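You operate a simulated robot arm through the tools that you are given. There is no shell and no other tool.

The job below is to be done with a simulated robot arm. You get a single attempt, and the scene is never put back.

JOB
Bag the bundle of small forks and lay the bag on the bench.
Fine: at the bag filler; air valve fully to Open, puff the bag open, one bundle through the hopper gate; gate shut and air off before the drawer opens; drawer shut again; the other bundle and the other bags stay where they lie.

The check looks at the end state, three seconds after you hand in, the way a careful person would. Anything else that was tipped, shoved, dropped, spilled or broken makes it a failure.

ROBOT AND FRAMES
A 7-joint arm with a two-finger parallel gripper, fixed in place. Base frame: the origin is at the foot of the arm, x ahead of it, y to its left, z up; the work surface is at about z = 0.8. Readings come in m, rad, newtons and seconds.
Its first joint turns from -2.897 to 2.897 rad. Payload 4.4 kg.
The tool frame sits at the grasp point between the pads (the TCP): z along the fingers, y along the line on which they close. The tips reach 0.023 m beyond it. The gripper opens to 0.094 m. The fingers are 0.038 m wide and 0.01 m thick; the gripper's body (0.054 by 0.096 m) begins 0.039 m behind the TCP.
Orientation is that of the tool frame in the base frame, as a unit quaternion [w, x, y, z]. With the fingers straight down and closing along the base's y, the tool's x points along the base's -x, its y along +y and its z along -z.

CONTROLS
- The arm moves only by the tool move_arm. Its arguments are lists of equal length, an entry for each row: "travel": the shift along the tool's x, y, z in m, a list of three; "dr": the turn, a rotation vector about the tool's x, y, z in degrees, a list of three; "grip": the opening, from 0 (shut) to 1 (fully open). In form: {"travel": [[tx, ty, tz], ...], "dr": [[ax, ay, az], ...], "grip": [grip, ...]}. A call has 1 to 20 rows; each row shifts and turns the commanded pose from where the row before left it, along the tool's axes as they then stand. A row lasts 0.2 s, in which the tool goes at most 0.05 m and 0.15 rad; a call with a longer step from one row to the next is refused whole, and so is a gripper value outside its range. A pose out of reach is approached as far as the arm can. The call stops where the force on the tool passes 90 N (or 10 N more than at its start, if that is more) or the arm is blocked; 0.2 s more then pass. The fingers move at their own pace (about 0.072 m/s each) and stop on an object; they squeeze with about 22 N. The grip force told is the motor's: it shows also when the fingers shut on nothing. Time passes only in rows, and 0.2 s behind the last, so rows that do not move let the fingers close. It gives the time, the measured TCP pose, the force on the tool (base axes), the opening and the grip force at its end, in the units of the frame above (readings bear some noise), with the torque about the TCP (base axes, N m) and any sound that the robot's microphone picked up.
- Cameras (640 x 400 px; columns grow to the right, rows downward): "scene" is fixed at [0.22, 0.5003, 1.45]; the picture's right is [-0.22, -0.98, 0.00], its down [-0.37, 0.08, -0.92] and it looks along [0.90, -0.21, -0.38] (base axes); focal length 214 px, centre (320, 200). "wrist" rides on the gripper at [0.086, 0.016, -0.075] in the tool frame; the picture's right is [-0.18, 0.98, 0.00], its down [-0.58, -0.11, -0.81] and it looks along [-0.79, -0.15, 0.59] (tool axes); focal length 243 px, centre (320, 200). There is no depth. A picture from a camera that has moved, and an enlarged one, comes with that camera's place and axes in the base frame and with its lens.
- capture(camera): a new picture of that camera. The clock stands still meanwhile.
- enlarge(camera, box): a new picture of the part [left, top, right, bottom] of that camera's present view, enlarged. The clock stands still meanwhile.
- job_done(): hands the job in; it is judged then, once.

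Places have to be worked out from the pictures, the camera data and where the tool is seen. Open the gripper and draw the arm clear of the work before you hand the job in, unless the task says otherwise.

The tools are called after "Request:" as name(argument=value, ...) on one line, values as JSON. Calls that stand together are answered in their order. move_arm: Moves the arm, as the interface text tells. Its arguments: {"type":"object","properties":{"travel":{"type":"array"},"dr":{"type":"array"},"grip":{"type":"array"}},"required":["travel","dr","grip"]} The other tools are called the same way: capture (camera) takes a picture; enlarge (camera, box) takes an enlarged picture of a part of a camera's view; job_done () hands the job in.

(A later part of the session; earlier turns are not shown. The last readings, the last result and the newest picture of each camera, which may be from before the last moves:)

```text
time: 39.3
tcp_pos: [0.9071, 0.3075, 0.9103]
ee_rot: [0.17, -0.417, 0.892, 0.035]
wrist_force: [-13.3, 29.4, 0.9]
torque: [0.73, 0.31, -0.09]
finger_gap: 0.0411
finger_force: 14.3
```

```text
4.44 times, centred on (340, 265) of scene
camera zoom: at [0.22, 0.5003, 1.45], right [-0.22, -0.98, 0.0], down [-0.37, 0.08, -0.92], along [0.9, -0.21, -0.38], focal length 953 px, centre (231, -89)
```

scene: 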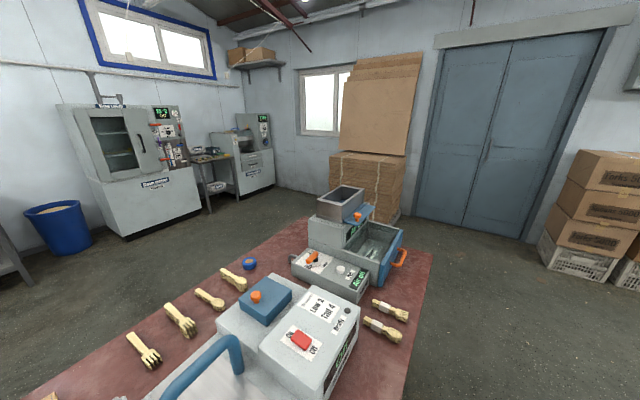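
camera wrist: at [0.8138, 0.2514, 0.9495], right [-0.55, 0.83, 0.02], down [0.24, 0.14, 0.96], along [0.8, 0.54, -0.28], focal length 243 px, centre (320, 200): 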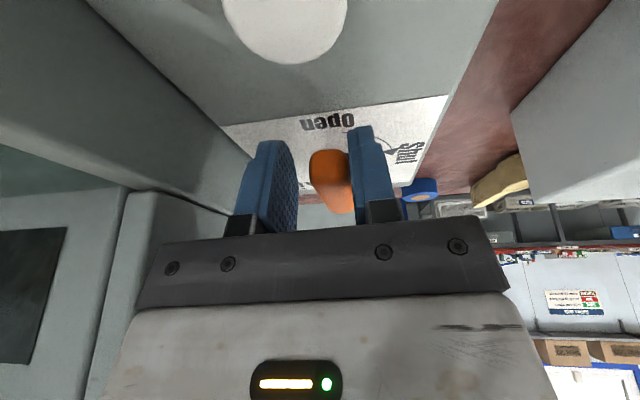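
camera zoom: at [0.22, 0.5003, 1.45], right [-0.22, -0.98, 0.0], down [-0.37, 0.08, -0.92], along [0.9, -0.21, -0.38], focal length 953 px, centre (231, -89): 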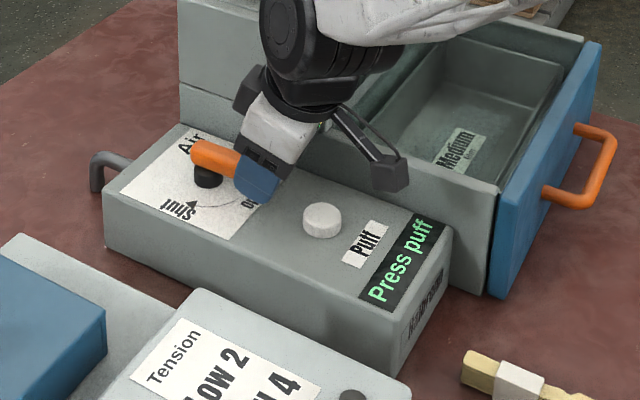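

The reaction force and the picture show the lever at its Open stop. I ease off, open the fingers, rise and level the tool.

Request:
move_arm(travel=[[0, 0.006, 0], [0, 0, 0], [-0.0133, -0.0032, -0.0376], [-0.0133, -0.0032, -0.0376], [-0.0133, -0.0032, -0.0376], [0, 0, 0], [0, 0, 0], [0, 0, 0], [0, 0, 0]], dr=[[0, 0, 0], [0, 0, 0], [0, 0, 0], [0, 0, 0], [0, 0, 0], [-1.56, 6.48, 0], [-1.56, 6.48, 0], [-1.56, 6.48, 0], [0, 0, 0]], grip=[0.45, 0.55, 0.55, 0.55, 0.55, 0.3, 0.1, 0, 0])

Request:
capture(camera="wrist")

Request:
enlarge(camera="scene", box=[270, 170, 430, 310])

```text
time: 41.3
tcp_pos: [0.9042, 0.3089, 1.0299]
ee_rot: [-0.001, -0.422, 0.907, 0.0]
wrist_force: [0.1, 0.1, -0.4]
torque: [0.0, 0.01, 0.02]
finger_gap: 0.0
finger_force: 21.7
```

```text
taken
camera wrist: at [0.8365, 0.2535, 1.1043], right [-0.63, 0.77, 0.0], down [0.46, 0.38, 0.81], along [0.62, 0.51, -0.59], focal length 243 px, centre (320, 200)
```

wrist: 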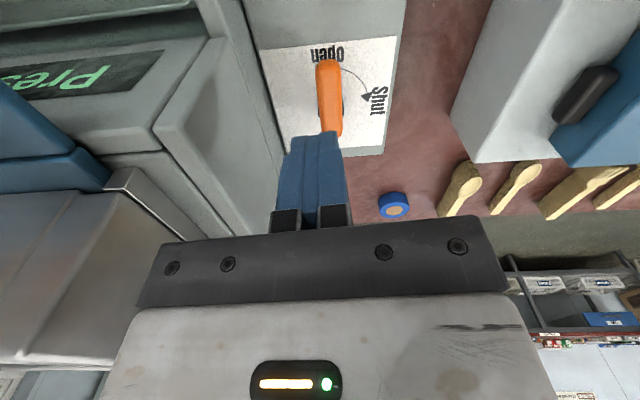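

```text
2.86 times, centred on (350, 240) of scene
camera zoom: at [0.22, 0.5003, 1.45], right [-0.22, -0.98, 0.0], down [-0.37, 0.08, -0.92], along [0.9, -0.21, -0.38], focal length 613 px, centre (234, 86)
```

zoom: 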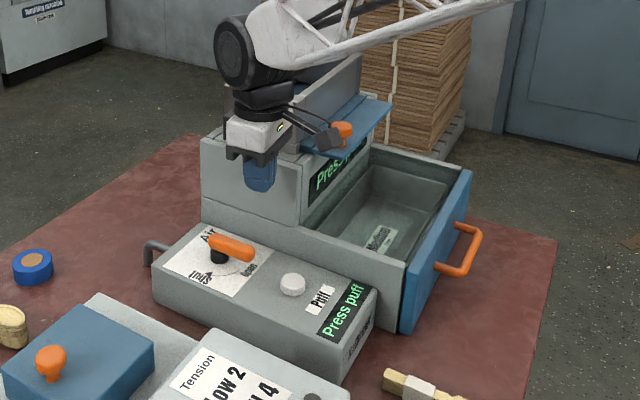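

The lever is plainly at Open and the display says "Press puff". Before puffing I fetch the fork bundle so it can lie ready on the shut gate; I go back for a close look at it.

Request:
move_arm(travel=[[0, 0, -0.035], [0, 0, -0.035], [0.0449, 0.0098, 0], [0.0449, 0.0098, 0], [0.0449, 0.0098, 0], [0.0449, 0.0098, 0], [0.0449, 0.0098, 0], [0.0449, 0.0098, 0], [0.0449, 0.0098, 0], [0.0449, 0.0098, 0], [0, 0, 0.04], [0, 0, 0]], dr=[[0, 0, 0], [0, 0, 0], [0, 0, 0], [0, 0, 0], [0, 0, 0], [0, 0, 0], [0, 0, 0], [0, 0, 0], [0, 0, 0], [0, 0, 0], [0, 0, 0], [0, 0, 0]], grip=[0, 0, 0, 0.5, 1, 1, 1, 1, 1, 1, 1, 1])

Request:
capture(camera="wrist")

Request:
enlarge(camera="wrist", box=[200, 20, 420, 160])

Request:
enlarge(camera="scene", box=[340, 280, 430, 350])

```text
time: 43.9
tcp_pos: [0.613, 0.0863, 1.0579]
ee_rot: [0.0, -0.422, 0.906, 0.0]
wrist_force: [-0.1, 0.4, 0.0]
torque: [0.0, -0.03, 0.02]
finger_gap: 0.094
finger_force: 0.0
```

```text
taken
camera wrist: at [0.5455, 0.0297, 1.1329], right [-0.63, 0.77, 0.0], down [0.46, 0.37, 0.81], along [0.62, 0.51, -0.59], focal length 243 px, centre (320, 200)
```

wrist: 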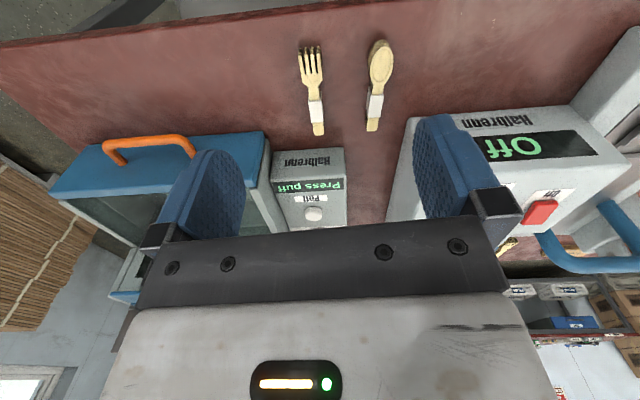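

```text
2.86 times, centred on (310, 90) of wrist
camera zoom: at [0.5455, 0.0297, 1.1329], right [-0.63, 0.77, 0.0], down [0.46, 0.37, 0.81], along [0.62, 0.51, -0.59], focal length 693 px, centre (349, 514)
```

zoom: 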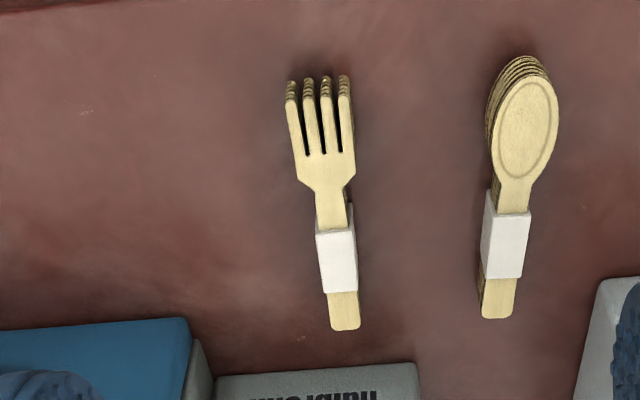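

```text
5.71 times, centred on (385, 315) of scene
camera zoom: at [0.22, 0.5003, 1.45], right [-0.22, -0.98, 0.0], down [-0.37, 0.08, -0.92], along [0.9, -0.21, -0.38], focal length 1226 px, centre (-51, -457)
```

zoom: 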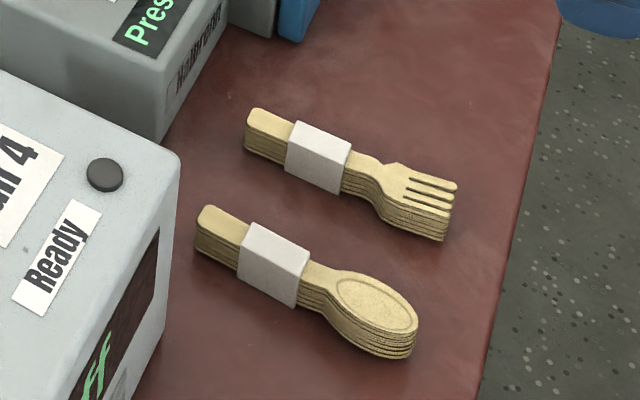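

The fork bundle: band centre at about (0.708, 0.155), axis at about 44°, top at z ≈ 0.82. I move above it and line up the gripper.

Request:
move_arm(travel=[[0, 0, 0], [-0.0387, -0.0055, 0], [-0.0387, -0.0055, 0], [-0.0387, -0.0055, 0], [0, 0, 0.045], [0, 0, 0.045], [0, 0, 0.045], [0, 0, 0.045], [0, 0, 0]], dr=[[0, 0, 5.9], [0, 0, 0], [0, 0, 0], [0, 0, 0], [0, 0, 0], [0, 0, 0], [0, 0, 0], [0, 0, 0], [0, 0, 0]], grip=[0.7, 0.7, 0.7, 0.7, 0.7, 0.7, 0.7, 0.7, 0.7])

Request:
capture(camera="wrist")

Request:
enlarge(camera="scene", box=[330, 260, 440, 350])

```text
time: 45.9
tcp_pos: [0.7081, 0.1546, 0.8777]
ee_rot: [0.001, -0.375, 0.927, -0.001]
wrist_force: [-0.4, -0.1, 0.7]
torque: [-0.01, 0.0, 0.01]
finger_gap: 0.066
finger_force: 0.0
```

```text
taken
camera wrist: at [0.6352, 0.1055, 0.9523], right [-0.55, 0.83, 0.0], down [0.49, 0.33, 0.81], along [0.67, 0.45, -0.59], focal length 243 px, centre (320, 200)
```

wrist: 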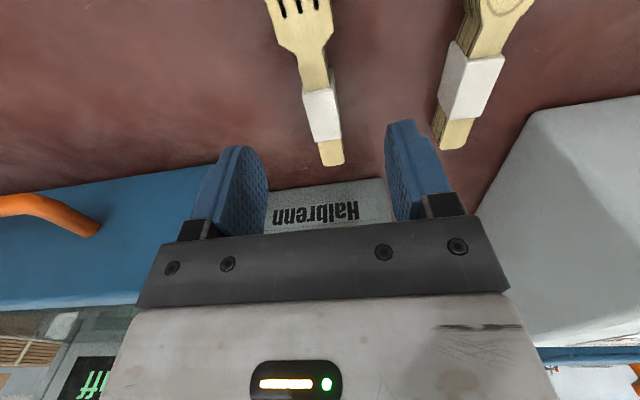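

```text
4.44 times, centred on (385, 305) of scene
camera zoom: at [0.22, 0.5003, 1.45], right [-0.22, -0.98, 0.0], down [-0.37, 0.08, -0.92], along [0.9, -0.21, -0.38], focal length 953 px, centre (31, -267)
```

zoom: 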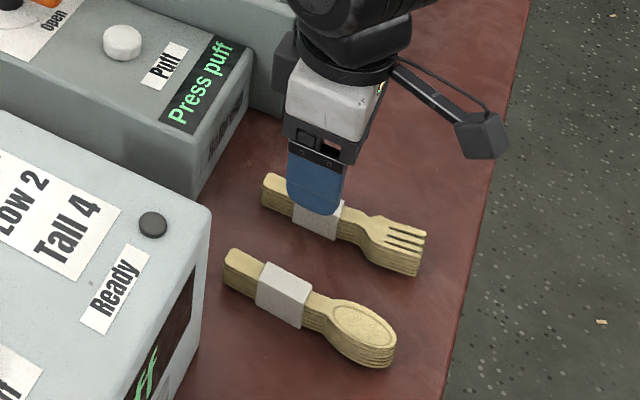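

The band sits midway between the fingers (about 2 mm off). I lower to z ≈ 0.827 and close on the band.

Request:
move_arm(travel=[[-0.002, 0, 0.025], [0, 0, 0.0255], [0, 0, 0], [0, 0, 0], [0, 0, 0], [0, 0, 0]], dr=[[0, 0, -2], [0, 0, 0], [0, 0, 0], [0, 0, 0], [0, 0, 0], [0, 0, 0]], grip=[0.7, 0.7, 0.4, 0, 0, 0])

Request:
capture(camera="wrist")

```text
time: 47.3
tcp_pos: [0.7078, 0.155, 0.829]
ee_rot: [0.0, -0.392, 0.92, 0.001]
wrist_force: [0.0, -0.4, 0.9]
torque: [0.02, -0.02, 0.0]
finger_gap: 0.0149
finger_force: 21.6
```

```text
taken
camera wrist: at [0.6372, 0.1043, 0.9037], right [-0.58, 0.81, 0.0], down [0.48, 0.34, 0.81], along [0.66, 0.47, -0.59], focal length 243 px, centre (320, 200)
```

wrist: 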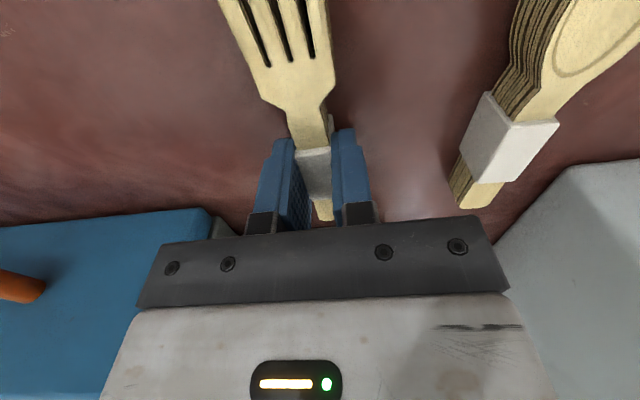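

The bundle is held (gap 15 mm, 22 N). I lift it straight up.

Request:
move_arm(travel=[[0, 0, -0.02], [0, 0, -0.045], [0, 0, -0.045], [0, 0, -0.045], [0, 0, -0.045], [0, 0, -0.045], [0, 0, -0.045], [0, 0, -0.045], [0, 0, -0.045], [0, 0, -0.045], [0, 0, 0]], dr=[[0, 0, 0], [0, 0, 0], [0, 0, 0], [0, 0, 0], [0, 0, 0], [0, 0, 0], [0, 0, 0], [0, 0, 0], [0, 0, 0], [0, 0, 0], [0, 0, 0]], grip=[0, 0, 0, 0, 0, 0, 0, 0, 0, 0, 0])

Request:
capture(camera="wrist")

Request:
capture(camera="scene")

```text
time: 49.7
tcp_pos: [0.7092, 0.1538, 1.254]
ee_rot: [0.001, -0.391, 0.92, 0.0]
wrist_force: [0.5, -0.5, -0.7]
torque: [0.03, -0.02, 0.02]
finger_gap: 0.0149
finger_force: 22.7
```

```text
taken
camera wrist: at [0.6386, 0.1026, 1.3275], right [-0.58, 0.81, 0.0], down [0.48, 0.34, 0.81], along [0.66, 0.47, -0.59], focal length 243 px, centre (320, 200)
```

wrist: 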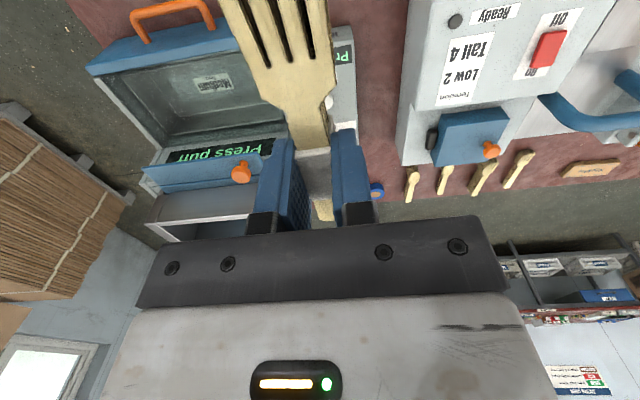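

```text
taken
```

scene: 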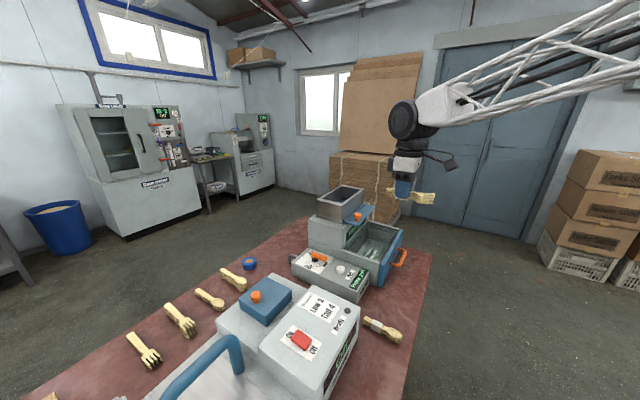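

The bundle is held well. I turn it so its long axis will lie along the hopper's long side, then go towards the hopper at height.

Request:
move_arm(travel=[[0, 0, 0], [0, 0, 0], [0, 0, 0], [0, 0, 0], [0, 0, 0], [0, 0, 0], [0, 0, 0], [0, 0, 0], [0, 0, 0], [0, 0, 0], [0, 0, 0], [0, 0, 0], [0, 0, 0], [-0.0203, 0.0405, 0], [-0.0203, 0.0405, 0], [-0.0203, 0.0405, 0], [-0.0203, 0.0405, 0], [-0.0203, 0.0405, 0], [-0.0203, 0.0405, 0], [0, 0, 0]], dr=[[0, 0, 8.15], [0, 0, 8.15], [0, 0, 8.15], [0, 0, 8.15], [0, 0, 8.15], [0, 0, 8.15], [0, 0, 8.15], [0, 0, 8.15], [0, 0, 8.15], [0, 0, 8.15], [0, 0, 8.15], [0, 0, 8.15], [0, 0, 8.15], [0, 0, 0], [0, 0, 0], [0, 0, 0], [0, 0, 0], [0, 0, 0], [0, 0, 0], [0, 0, 0]], grip=[0, 0, 0, 0, 0, 0, 0, 0, 0, 0, 0, 0, 0, 0, 0, 0, 0, 0, 0, 0])

Request:
capture(camera="wrist")

Request:
enlarge(camera="scene", box=[270, 130, 450, 260])

```text
time: 53.9
tcp_pos: [0.9811, 0.1712, 1.2555]
ee_rot: [0.0, 0.498, 0.867, 0.001]
wrist_force: [-0.4, -0.1, -0.1]
torque: [0.01, 0.04, -0.02]
finger_gap: 0.015
finger_force: 22.2
```

```text
taken
camera wrist: at [0.9514, 0.2544, 1.3301], right [0.94, 0.33, 0.0], down [0.2, -0.56, 0.81], along [0.27, -0.76, -0.59], focal length 243 px, centre (320, 200)
```

wrist: 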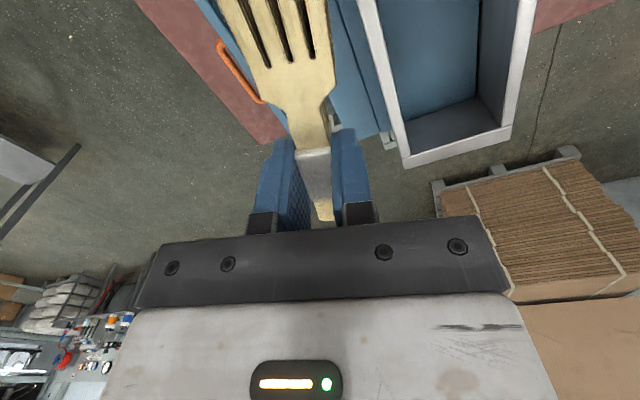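

```text
3.08 times, centred on (360, 195) of scene
camera zoom: at [0.22, 0.5003, 1.45], right [-0.22, -0.98, 0.0], down [-0.37, 0.08, -0.92], along [0.9, -0.21, -0.38], focal length 660 px, centre (197, 215)
```

zoom: 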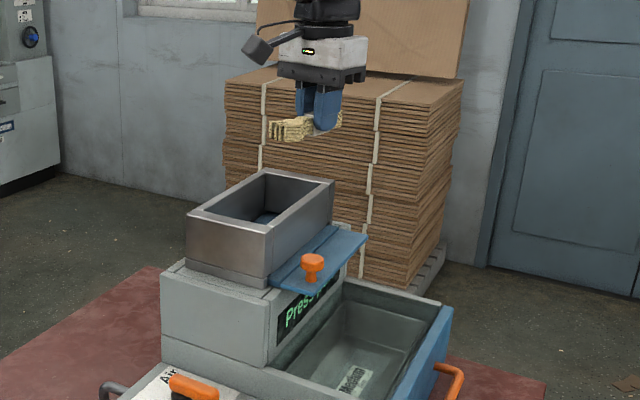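

The wrist view shows the hopper well: outer rim n ≈ 0.855–0.983 and m' ≈ 0.545–0.766 along its axes, blue gate as floor. I tilt the tool 35° outwards and bring the bundle over the opening at height.

Request:
move_arm(travel=[[0, 0, 0], [0, 0, 0], [0, 0, 0], [0, 0, 0], [0, 0, 0], [-0.0182, 0.0301, 0.0211], [-0.0182, 0.0301, 0.0211], [-0.0182, 0.0301, 0.0211], [0, 0, 0]], dr=[[-7, 0, 0], [-7, 0, 0], [-7, 0, 0], [-7, 0, 0], [-7, 0, 0], [0, 0, 0], [0, 0, 0], [0, 0, 0], [0, 0, 0]], grip=[0, 0, 0, 0, 0, 0, 0, 0, 0])

Request:
capture(camera="wrist")

Request:
enlarge(camera="scene", box=[270, 130, 450, 260])

```text
time: 55.9
tcp_pos: [1.1008, 0.1804, 1.2525]
ee_rot: [0.15, 0.475, 0.827, 0.262]
wrist_force: [-0.3, 0.5, -0.8]
torque: [-0.04, -0.01, 0.02]
finger_gap: 0.0152
finger_force: 22.2
```

```text
taken
camera wrist: at [1.0331, 0.2399, 1.3239], right [0.79, 0.24, 0.56], down [-0.19, -0.78, 0.6], along [0.59, -0.58, -0.57], focal length 243 px, centre (320, 200)
```

wrist: 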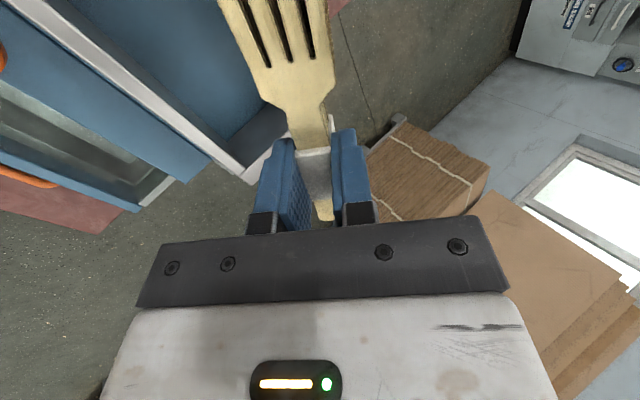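

```text
3.08 times, centred on (360, 195) of scene
camera zoom: at [0.22, 0.5003, 1.45], right [-0.22, -0.98, 0.0], down [-0.37, 0.08, -0.92], along [0.9, -0.21, -0.38], focal length 660 px, centre (197, 215)
```

zoom: 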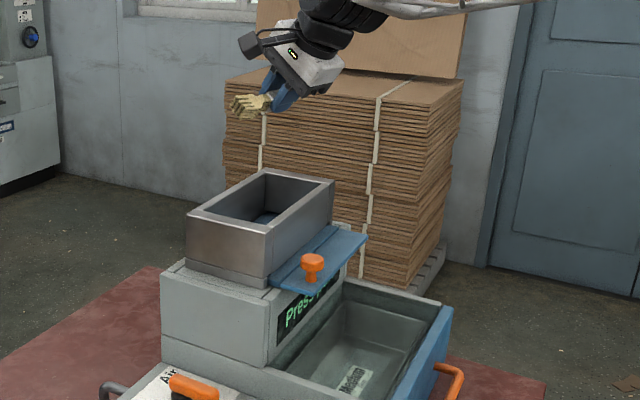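

The reached pose is right over the opening. I lower to z ≈ 1.125 and check the clearance to the rim.

Request:
move_arm(travel=[[0, -0.0244, 0.0348], [0, -0.0244, 0.0348], [0, -0.0244, 0.0348], [0, 0, 0]], dr=[[0, 0, 0], [0, 0, 0], [0, 0, 0], [0, 0, 0]], grip=[0, 0, 0, 0])

Request:
capture(camera="wrist")

Request:
enlarge(camera="scene", box=[300, 150, 400, 230])

```text
time: 56.9
tcp_pos: [1.1031, 0.1807, 1.1259]
ee_rot: [0.151, 0.475, 0.826, 0.262]
wrist_force: [0.7, -0.6, -0.3]
torque: [-0.02, -0.05, 0.04]
finger_gap: 0.0148
finger_force: 21.9
```

```text
taken
camera wrist: at [1.0343, 0.2409, 1.1964], right [0.79, 0.24, 0.56], down [-0.19, -0.78, 0.6], along [0.59, -0.58, -0.57], focal length 243 px, centre (320, 200)
```

wrist: 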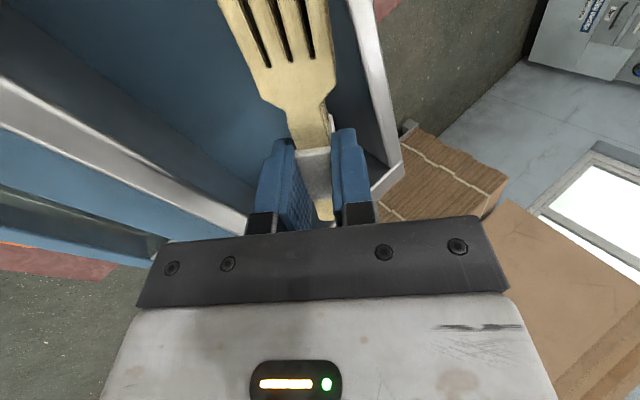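

```text
5.00 times, centred on (350, 190) of scene
camera zoom: at [0.22, 0.5003, 1.45], right [-0.22, -0.98, 0.0], down [-0.37, 0.08, -0.92], along [0.9, -0.21, -0.38], focal length 1072 px, centre (170, 250)
```

zoom: 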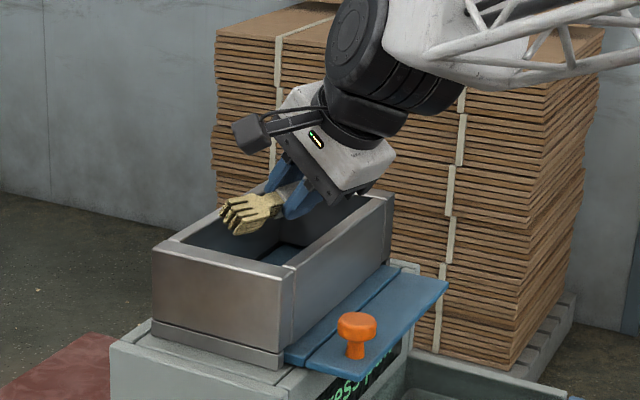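

The bundle lies above the opening with clear margins; I shift it 12 mm away from the left wall, lower 17 mm and let go onto the shut gate.

Request:
move_arm(travel=[[-0.012, 0, 0], [0, -0.0098, 0.0139], [0, 0, 0], [0, 0, 0], [0, 0, 0], [0, 0, 0]], dr=[[0, 0, 0], [0, 0, 0], [0, 0, 0], [0, 0, 0], [0, 0, 0], [0, 0, 0]], grip=[0, 0, 0, 0.45, 0.45, 0.45])

Request:
capture(camera="wrist")

Request:
enlarge(camera="scene", box=[300, 150, 400, 230])

```text
time: 58.3
tcp_pos: [1.1087, 0.1699, 1.11]
ee_rot: [0.15, 0.475, 0.827, 0.261]
wrist_force: [2.9, 1.8, 1.9]
torque: [-0.07, -0.01, 0.09]
finger_gap: 0.0406
finger_force: 0.1
```

```text
taken
camera wrist: at [1.0404, 0.2299, 1.1807], right [0.79, 0.24, 0.56], down [-0.19, -0.78, 0.6], along [0.59, -0.58, -0.57], focal length 243 px, centre (320, 200)
```

wrist: 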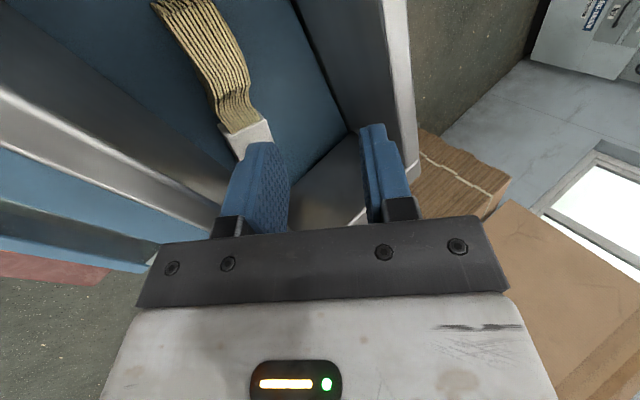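

```text
5.00 times, centred on (350, 190) of scene
camera zoom: at [0.22, 0.5003, 1.45], right [-0.22, -0.98, 0.0], down [-0.37, 0.08, -0.92], along [0.9, -0.21, -0.38], focal length 1072 px, centre (170, 250)
```

zoom: 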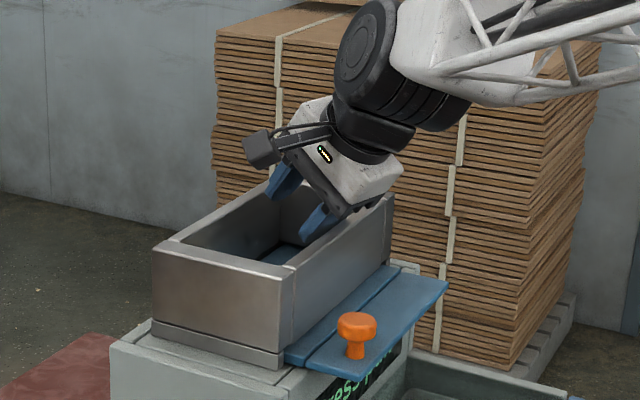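

The bundle lies on the shut gate inside the hopper, on its side along the near wall. I lift straight out, draw back and level the tool.

Request:
move_arm(travel=[[0, 0.0258, -0.0369], [0, 0.0258, -0.0369], [0, 0.0258, -0.0369], [0, -0.0369, -0.0258], [0, -0.0369, -0.0258], [0, -0.0369, -0.0258], [0, 0, 0], [0, 0, 0], [0, 0, 0], [0, 0, 0], [0, 0, 0], [0, 0, 0]], dr=[[0, 0, 0], [0, 0, 0], [0, 0, 0], [0, 0, 0], [0, 0, 0], [0, 0, 0], [7, 0, 0], [7, 0, 0], [7, 0, 0], [7, 0, 0], [7, 0, 0], [0, 0, 0]], grip=[0.45, 0.45, 0.45, 0.45, 0.45, 0.45, 0.45, 0.45, 0.45, 0.45, 0.45, 0.45])

Request:
enlarge(camera="wrist", box=[320, 0, 560, 200])

Request:
enlarge(camera="scene", box=[270, 160, 430, 300])

```text
time: 60.9
tcp_pos: [0.9935, 0.1015, 1.2443]
ee_rot: [0.0, 0.498, 0.867, 0.0]
wrist_force: [0.6, -0.8, -0.2]
torque: [0.01, 0.01, -0.03]
finger_gap: 0.0422
finger_force: 0.0
```

```text
2.00 times, centred on (440, 100) of wrist
camera zoom: at [0.963, 0.1846, 1.3188], right [0.94, 0.33, 0.0], down [0.2, -0.56, 0.81], along [0.27, -0.76, -0.59], focal length 485 px, centre (80, 400)
```

zoom: 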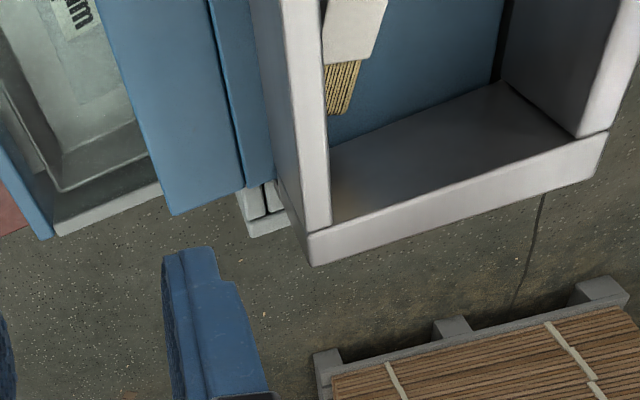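

```text
2.86 times, centred on (350, 230) of scene
camera zoom: at [0.22, 0.5003, 1.45], right [-0.22, -0.98, 0.0], down [-0.37, 0.08, -0.92], along [0.9, -0.21, -0.38], focal length 613 px, centre (234, 114)
```

zoom: 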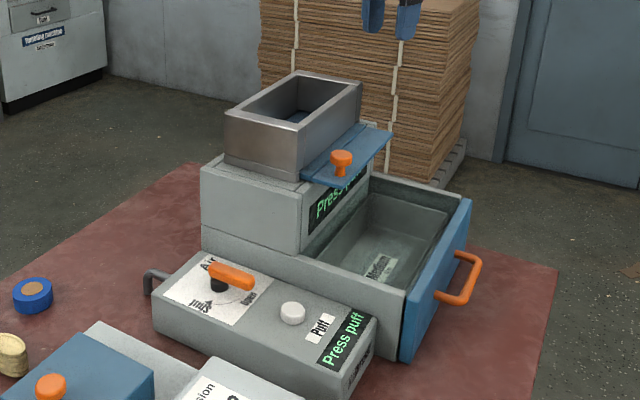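

The bundle rests in the hopper. I yaw back to 45°, close the fingers and go above the Puff button.

Request:
move_arm(travel=[[0, 0, 0], [0, 0, 0], [0, 0, 0], [0, 0, 0], [0, 0, 0], [0, 0, 0], [0, 0, 0], [0, 0, 0], [0, 0, 0], [0, 0, 0], [0, 0, 0], [0, 0, 0], [0, 0, 0], [-0.0054, 0.0431, 0], [-0.0054, 0.0431, 0], [-0.0054, 0.0431, 0], [-0.0054, 0.0431, 0], [-0.0054, 0.0431, 0], [0, 0, 0]], dr=[[0, 0, -8.08], [0, 0, -8.08], [0, 0, -8.08], [0, 0, -8.08], [0, 0, -8.08], [0, 0, -8.08], [0, 0, -8.08], [0, 0, -8.08], [0, 0, -8.08], [0, 0, -8.08], [0, 0, -8.08], [0, 0, -8.08], [0, 0, -8.04], [0, 0, 0], [0, 0, 0], [0, 0, 0], [0, 0, 0], [0, 0, 0], [0, 0, 0]], grip=[0.45, 0.45, 0.45, 0.45, 0.45, 0.45, 0.45, 0.45, 0.45, 0.45, 0.45, 0.45, 0.45, 0, 0, 0, 0, 0, 0])

Request:
move_arm(travel=[[0, 0, 0.045], [0, 0, 0.045], [0, 0, 0.045], [0, 0, 0.045], [0, 0, 0.045], [0, 0, 0.045], [0, 0, 0.02], [0, 0, 0]], dr=[[0, 0, 0], [0, 0, 0], [0, 0, 0], [0, 0, 0], [0, 0, 0], [0, 0, 0], [0, 0, 0], [0, 0, 0]], grip=[0, 0, 0, 0, 0, 0, 0, 0])

Request:
capture(camera="wrist")

Request:
enlarge(camera="scene", box=[280, 200, 400, 310])

```text
time: 64.9
tcp_pos: [0.859, 0.2761, 1.245]
ee_rot: [0.0, -0.384, 0.923, 0.0]
wrist_force: [-0.5, -0.1, 0.0]
torque: [-0.03, 0.01, 0.01]
finger_gap: 0.0
finger_force: 22.1
```

```text
time: 66.7
tcp_pos: [0.8575, 0.2743, 0.9559]
ee_rot: [0.0, -0.384, 0.923, 0.0]
wrist_force: [0.6, 0.1, -0.2]
torque: [-0.01, 0.0, 0.0]
finger_gap: 0.0
finger_force: 22.1
```

```text
taken
camera wrist: at [0.7852, 0.2246, 1.0292], right [-0.57, 0.82, 0.0], down [0.49, 0.33, 0.81], along [0.66, 0.46, -0.59], focal length 243 px, centre (320, 200)
```

wrist: 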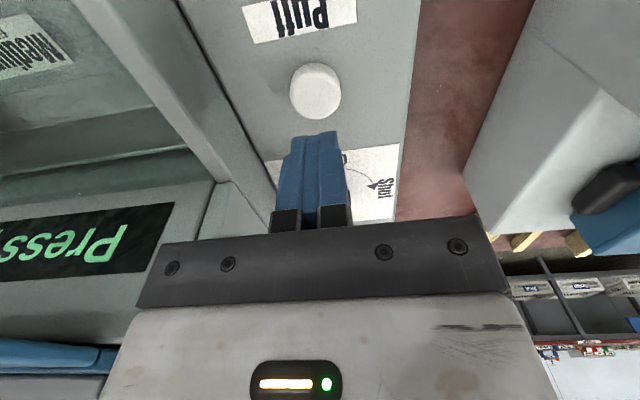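

```text
3.64 times, centred on (340, 255) of scene
camera zoom: at [0.22, 0.5003, 1.45], right [-0.22, -0.98, 0.0], down [-0.37, 0.08, -0.92], along [0.9, -0.21, -0.38], focal length 780 px, centre (247, 0)
```

zoom: 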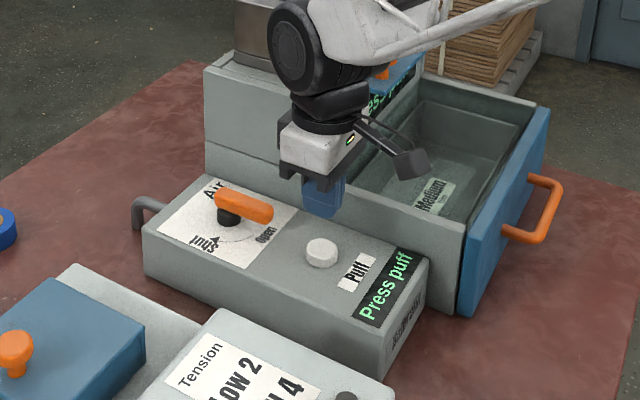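

The closed fingers are over the Puff button (within 3 mm). I press down in small steps.

Request:
move_arm(travel=[[0, 0, 0.025], [0, 0, 0.02], [0, 0, 0.008], [0, 0, 0.004], [0, 0, 0.003]], dr=[[0, 0, 0], [0, 0, 0], [0, 0, 0], [0, 0, 0], [0, 0, 0]], grip=[0, 0, 0, 0, 0])

Request:
enlarge(camera="scene", box=[280, 200, 400, 310])

```text
time: 67.9
tcp_pos: [0.8584, 0.2755, 0.8971]
ee_rot: [0.002, -0.384, 0.923, 0.0]
wrist_force: [-16.1, 9.9, 39.0]
torque: [0.18, 0.37, -0.03]
finger_gap: 0.0001
finger_force: 21.8
heard: click
```

```text
3.64 times, centred on (340, 255) of scene
camera zoom: at [0.22, 0.5003, 1.45], right [-0.22, -0.98, 0.0], down [-0.37, 0.08, -0.92], along [0.9, -0.21, -0.38], focal length 780 px, centre (247, 0)
```

zoom: 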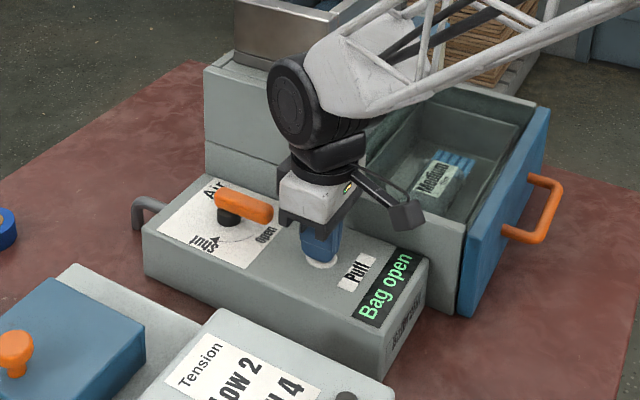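

"Bag open" is displayed and the bag is puffed up. I lift off the button and go over the gate knob.

Request:
move_arm(travel=[[0, 0, -0.042], [0, 0, -0.042], [0, 0, -0.042], [0, 0, -0.042], [0, 0, -0.042], [0, 0, -0.042], [0, -0.0366, 0], [0, -0.0366, 0], [0, -0.0366, 0], [0, -0.0366, 0], [0, 0, 0]], dr=[[0, 0, 0], [0, 0, 0], [0, 0, 0], [0, 0, 0], [0, 0, 0], [0, 0, 0], [0, 0, 0], [0, 0, 0], [0, 0, 0], [0, 0, 0], [0, 0, 0]], grip=[0, 0, 0, 0, 0.6, 0.6, 0.6, 0.6, 0.6, 0.6, 0.6])

Request:
capture(camera="wrist")

Request:
enlarge(camera="scene", box=[280, 160, 420, 290])

```text
time: 70.3
tcp_pos: [0.9623, 0.1698, 1.1465]
ee_rot: [0.001, -0.384, 0.923, 0.0]
wrist_force: [-0.4, -0.1, 0.3]
torque: [0.0, 0.0, 0.02]
finger_gap: 0.0565
finger_force: 0.0
```

```text
taken
camera wrist: at [0.8904, 0.119, 1.2197], right [-0.57, 0.82, 0.0], down [0.49, 0.33, 0.81], along [0.66, 0.46, -0.59], focal length 243 px, centre (320, 200)
```

wrist: 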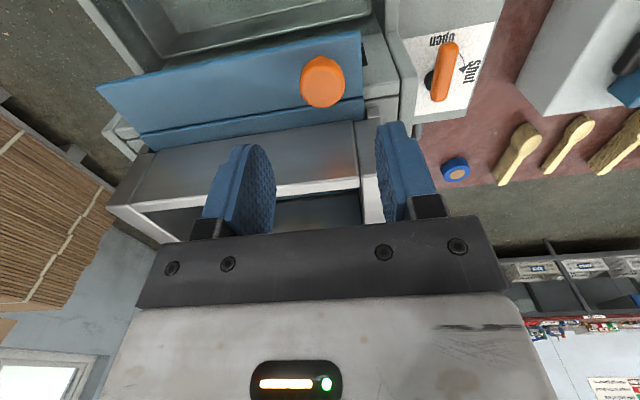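

```text
3.08 times, centred on (350, 225) of scene
camera zoom: at [0.22, 0.5003, 1.45], right [-0.22, -0.98, 0.0], down [-0.37, 0.08, -0.92], along [0.9, -0.21, -0.38], focal length 660 px, centre (228, 123)
```

zoom: 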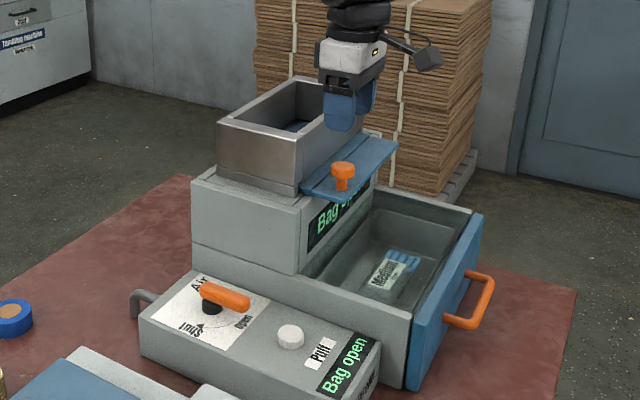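

The knob is centred below the TCP (within 2 mm). I go down over it and close.

Request:
move_arm(travel=[[0, 0, 0.035], [0, 0, 0.035], [0, 0, 0.025], [0, 0, 0], [0, 0, 0], [0, 0, 0], [0, 0, 0]], dr=[[0, 0, 0], [0, 0, 0], [0, 0, 0], [0, 0, 0], [0, 0, 0], [0, 0, 0], [0, 0, 0]], grip=[0.6, 0.6, 0.6, 0.6, 0, 0, 0])

Request:
capture(camera="wrist")

```text
time: 71.9
tcp_pos: [0.9618, 0.1696, 1.0516]
ee_rot: [-0.001, -0.384, 0.924, 0.001]
wrist_force: [-29.4, 16.7, 0.6]
torque: [0.07, 0.17, 0.12]
finger_gap: 0.0316
finger_force: 44.8
```

```text
taken
camera wrist: at [0.8897, 0.1194, 1.1259], right [-0.57, 0.82, 0.0], down [0.49, 0.34, 0.81], along [0.66, 0.46, -0.59], focal length 243 px, centre (320, 200)
```

wrist: 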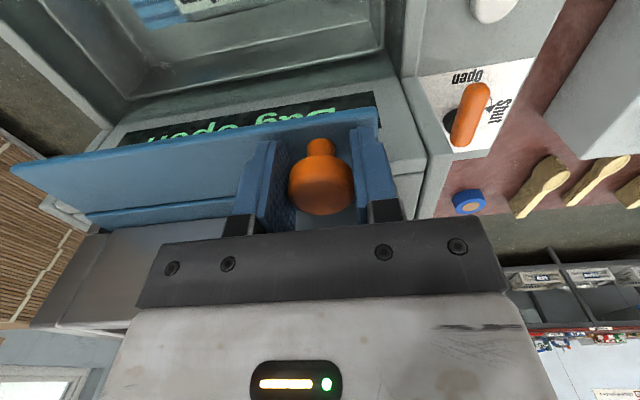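

Knob gripped, with a sideways load of about 34 N from a slight offset. I shift 4 mm to relieve it, then pull the gate out towards the near side in steps.

Request:
move_arm(travel=[[0, 0.003, 0], [0, 0, 0]], dr=[[0, 0, 0], [0, 0, 0]], grip=[0, 0])

Request:
move_arm(travel=[[0.01, 0, 0], [0.02, 0, 0], [0.02, 0, 0], [0, 0, 0]], dr=[[0, 0, 0], [0, 0, 0], [0, 0, 0], [0, 0, 0]], grip=[0, 0, 0, 0])

Request:
enlarge(camera="scene", box=[280, 160, 420, 290])

```text
time: 72.5
tcp_pos: [0.9618, 0.1707, 1.0513]
ee_rot: [0.001, -0.384, 0.923, -0.001]
wrist_force: [21.7, -20.8, -4.1]
torque: [-0.08, -0.28, -0.08]
finger_gap: 0.0314
finger_force: 44.9
```

```text
time: 73.7
tcp_pos: [0.9267, 0.1344, 1.0519]
ee_rot: [0.001, -0.383, 0.924, 0.0]
wrist_force: [17.3, -18.4, -5.6]
torque: [-0.27, -0.04, 0.01]
finger_gap: 0.0314
finger_force: 44.9
stopped in row 4: the force on the tool passed its limit at 91 N (the readings are from after the stop); the commanded pose is now the measured one
```

```text
3.08 times, centred on (350, 225) of scene
camera zoom: at [0.22, 0.5003, 1.45], right [-0.22, -0.98, 0.0], down [-0.37, 0.08, -0.92], along [0.9, -0.21, -0.38], focal length 660 px, centre (228, 123)
```

zoom: 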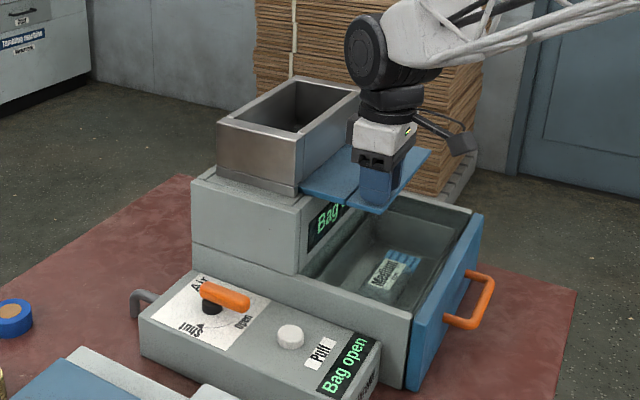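

The gate slid 5 cm, then the force rose sharply, perhaps its end stop. I look into the hopper and tray.

Request:
enlarge(camera="scene", box=[320, 175, 400, 235])

Request:
enlarge(camera="scene", box=[340, 210, 400, 260])

Request:
capture(camera="wrist")

```text
6.67 times, centred on (360, 205) of scene
camera zoom: at [0.22, 0.5003, 1.45], right [-0.22, -0.98, 0.0], down [-0.37, 0.08, -0.92], along [0.9, -0.21, -0.38], focal length 1430 px, centre (53, 167)
```

zoom: 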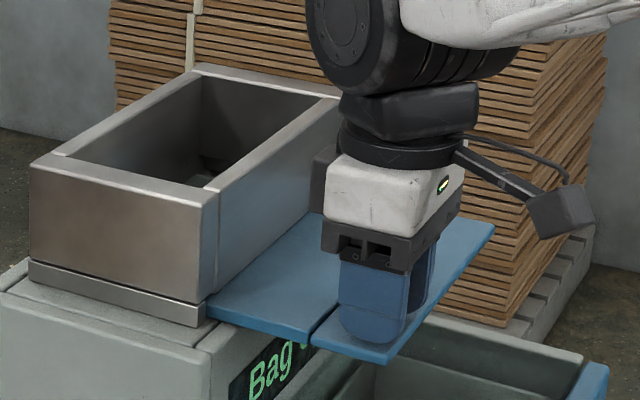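

```text
8.00 times, centred on (370, 235) of scene
camera zoom: at [0.22, 0.5003, 1.45], right [-0.22, -0.98, 0.0], down [-0.37, 0.08, -0.92], along [0.9, -0.21, -0.38], focal length 1716 px, centre (-80, -80)
```

zoom: 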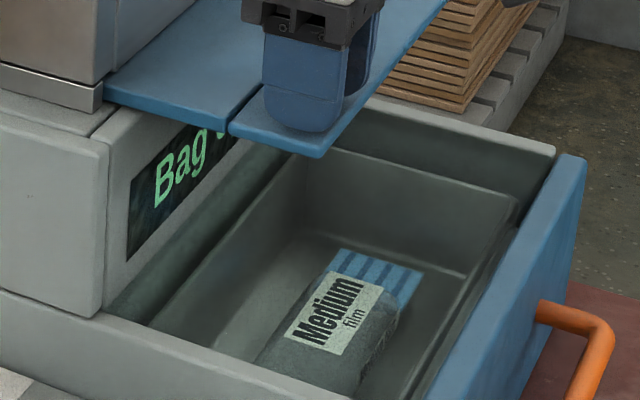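

```text
taken
camera wrist: at [0.8533, 0.0838, 1.1259], right [-0.57, 0.82, 0.0], down [0.49, 0.34, 0.81], along [0.67, 0.46, -0.59], focal length 243 px, centre (320, 200)
```

wrist: 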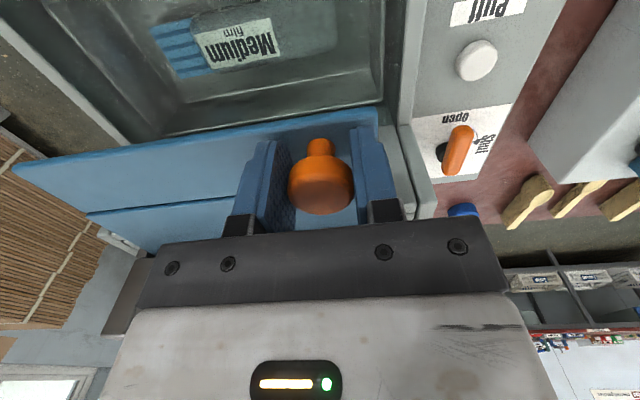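

The gate has come out about 5 cm. I try a little further to find out whether this is the stop.

Request:
move_arm(travel=[[0.005, 0, 0], [0.005, 0, 0], [0, 0, 0]], dr=[[0, 0, 0], [0, 0, 0], [0, 0, 0]], grip=[0, 0, 0])

```text
time: 74.5
tcp_pos: [0.9184, 0.1258, 1.0515]
ee_rot: [0.001, -0.384, 0.923, -0.001]
wrist_force: [34.1, -33.5, -9.1]
torque: [-0.11, -0.18, -0.13]
finger_gap: 0.0314
finger_force: 45.0
```

It moved on another 12 mm, so that was not the end; the load is mostly sideways. I relieve 2 mm sideways and keep pulling gently.

Request:
move_arm(travel=[[0, -0.002, 0], [0.008, 0, 0], [0.008, 0, 0], [0.008, 0, 0], [0.008, 0, 0], [0, 0, 0]], dr=[[0, 0, 0], [0, 0, 0], [0, 0, 0], [0, 0, 0], [0, 0, 0], [0, 0, 0]], grip=[0, 0, 0, 0, 0, 0])

Request:
enlarge(camera="scene", box=[320, 175, 400, 255])

Request:
capture(camera="wrist")

```text
time: 75.9
tcp_pos: [0.8964, 0.1035, 1.0515]
ee_rot: [-0.001, -0.384, 0.923, -0.001]
wrist_force: [-2.5, 2.1, -11.1]
torque: [0.05, 0.02, 0.08]
finger_gap: 0.0315
finger_force: 45.1
```

```text
5.00 times, centred on (360, 215) of scene
camera zoom: at [0.22, 0.5003, 1.45], right [-0.22, -0.98, 0.0], down [-0.37, 0.08, -0.92], along [0.9, -0.21, -0.38], focal length 1072 px, centre (120, 125)
```

zoom: 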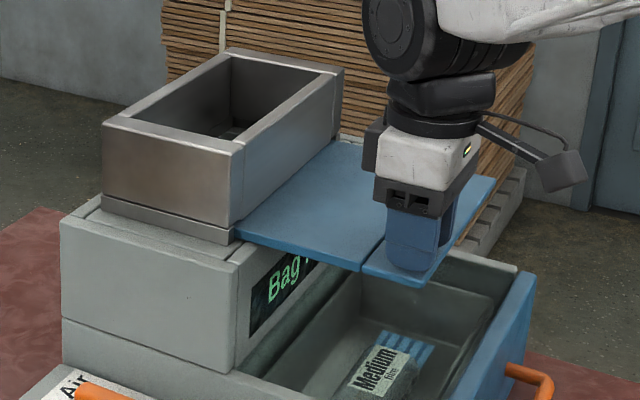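

```text
taken
camera wrist: at [0.8241, 0.0542, 1.126], right [-0.57, 0.82, 0.0], down [0.49, 0.34, 0.81], along [0.66, 0.46, -0.59], focal length 243 px, centre (320, 200)
```

wrist: 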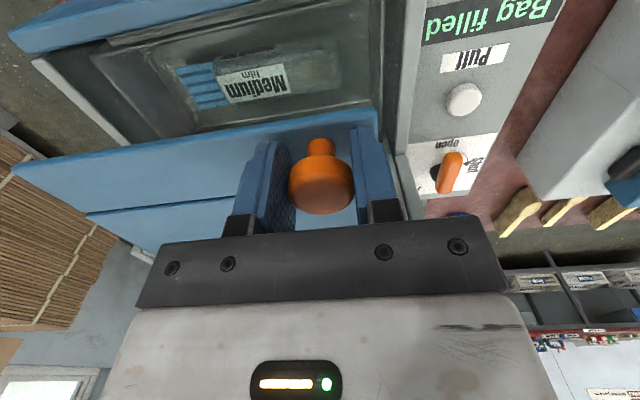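

The panel now reads "Bag filled": the bundle has dropped through. I push the gate back to shut.

Request:
move_arm(travel=[[-0.01, 0, 0], [-0.015, 0, 0], [-0.015, 0, 0], [-0.015, 0, 0], [-0.015, 0, 0], [-0.012, 0, 0], [-0.006, 0, 0], [0, 0, 0]], dr=[[0, 0, 0], [0, 0, 0], [0, 0, 0], [0, 0, 0], [0, 0, 0], [0, 0, 0], [0, 0, 0], [0, 0, 0]], grip=[0, 0, 0, 0, 0, 0, 0, 0])

Request:
enlarge(camera="scene", box=[320, 175, 400, 255])

```text
time: 77.7
tcp_pos: [0.958, 0.1663, 1.0511]
ee_rot: [0.001, -0.383, 0.924, 0.0]
wrist_force: [-12.6, 11.7, -26.6]
torque: [-0.24, 0.5, 0.08]
finger_gap: 0.0315
finger_force: 44.7
```

```text
5.00 times, centred on (360, 215) of scene
camera zoom: at [0.22, 0.5003, 1.45], right [-0.22, -0.98, 0.0], down [-0.37, 0.08, -0.92], along [0.9, -0.21, -0.38], focal length 1072 px, centre (120, 125)
```

zoom: 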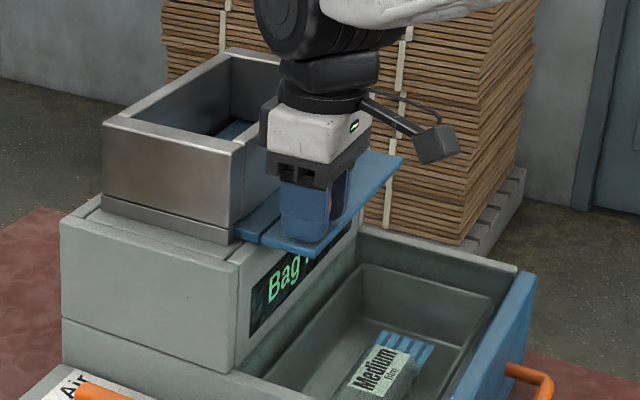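

About 5 mm remain to the original shut position. I push further in small steps until the stop is felt.

Request:
move_arm(travel=[[-0.004, 0, 0], [-0.003, 0, 0], [-0.002, 0, 0], [0, 0, 0]], dr=[[0, 0, 0], [0, 0, 0], [0, 0, 0], [0, 0, 0]], grip=[0, 0, 0, 0])

```text
time: 78.7
tcp_pos: [0.9659, 0.1714, 1.0521]
ee_rot: [0.001, -0.384, 0.923, 0.0]
wrist_force: [-72.3, 11.6, -10.7]
torque: [-0.14, 0.36, 0.42]
finger_gap: 0.0316
finger_force: 45.1
```

The stop is felt (about 43 N back along the slide) at the original position: the gate is shut. I let go and rise.

Request:
move_arm(travel=[[0.002, 0, 0], [0, 0, 0], [0, 0, 0], [0, 0, -0.04], [0, 0, -0.045], [0, 0, -0.045], [0, 0, 0]], dr=[[0, 0, 0], [0, 0, 0], [0, 0, 0], [0, 0, 0], [0, 0, 0], [0, 0, 0], [0, 0, 0]], grip=[0, 0.6, 0.6, 0.6, 0.6, 0.6, 0.6])

Request:
capture(camera="wrist")

Request:
enlarge(camera="scene", box=[280, 170, 420, 290])

```text
time: 80.3
tcp_pos: [0.9636, 0.1724, 1.1811]
ee_rot: [0.001, -0.384, 0.923, 0.0]
wrist_force: [0.2, 0.2, 0.2]
torque: [-0.02, 0.0, 0.01]
finger_gap: 0.0564
finger_force: 0.0
```

```text
taken
camera wrist: at [0.8912, 0.1231, 1.2557], right [-0.57, 0.82, 0.0], down [0.49, 0.33, 0.81], along [0.67, 0.46, -0.59], focal length 243 px, centre (320, 200)
```

wrist: 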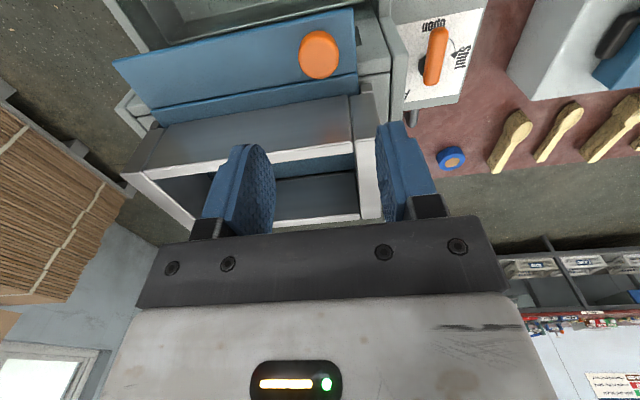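

```text
3.33 times, centred on (350, 230) of scene
camera zoom: at [0.22, 0.5003, 1.45], right [-0.22, -0.98, 0.0], down [-0.37, 0.08, -0.92], along [0.9, -0.21, -0.38], focal length 715 px, centre (220, 100)
```

zoom: 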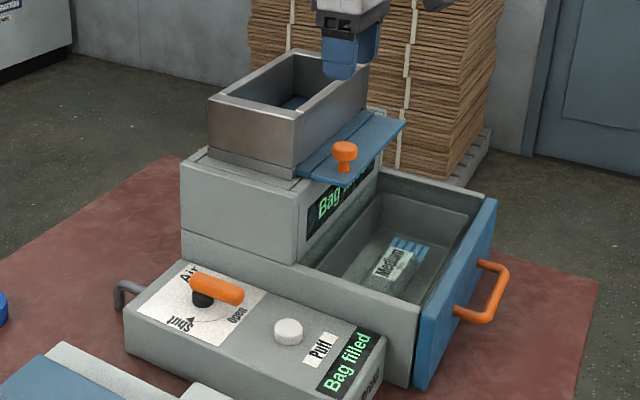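

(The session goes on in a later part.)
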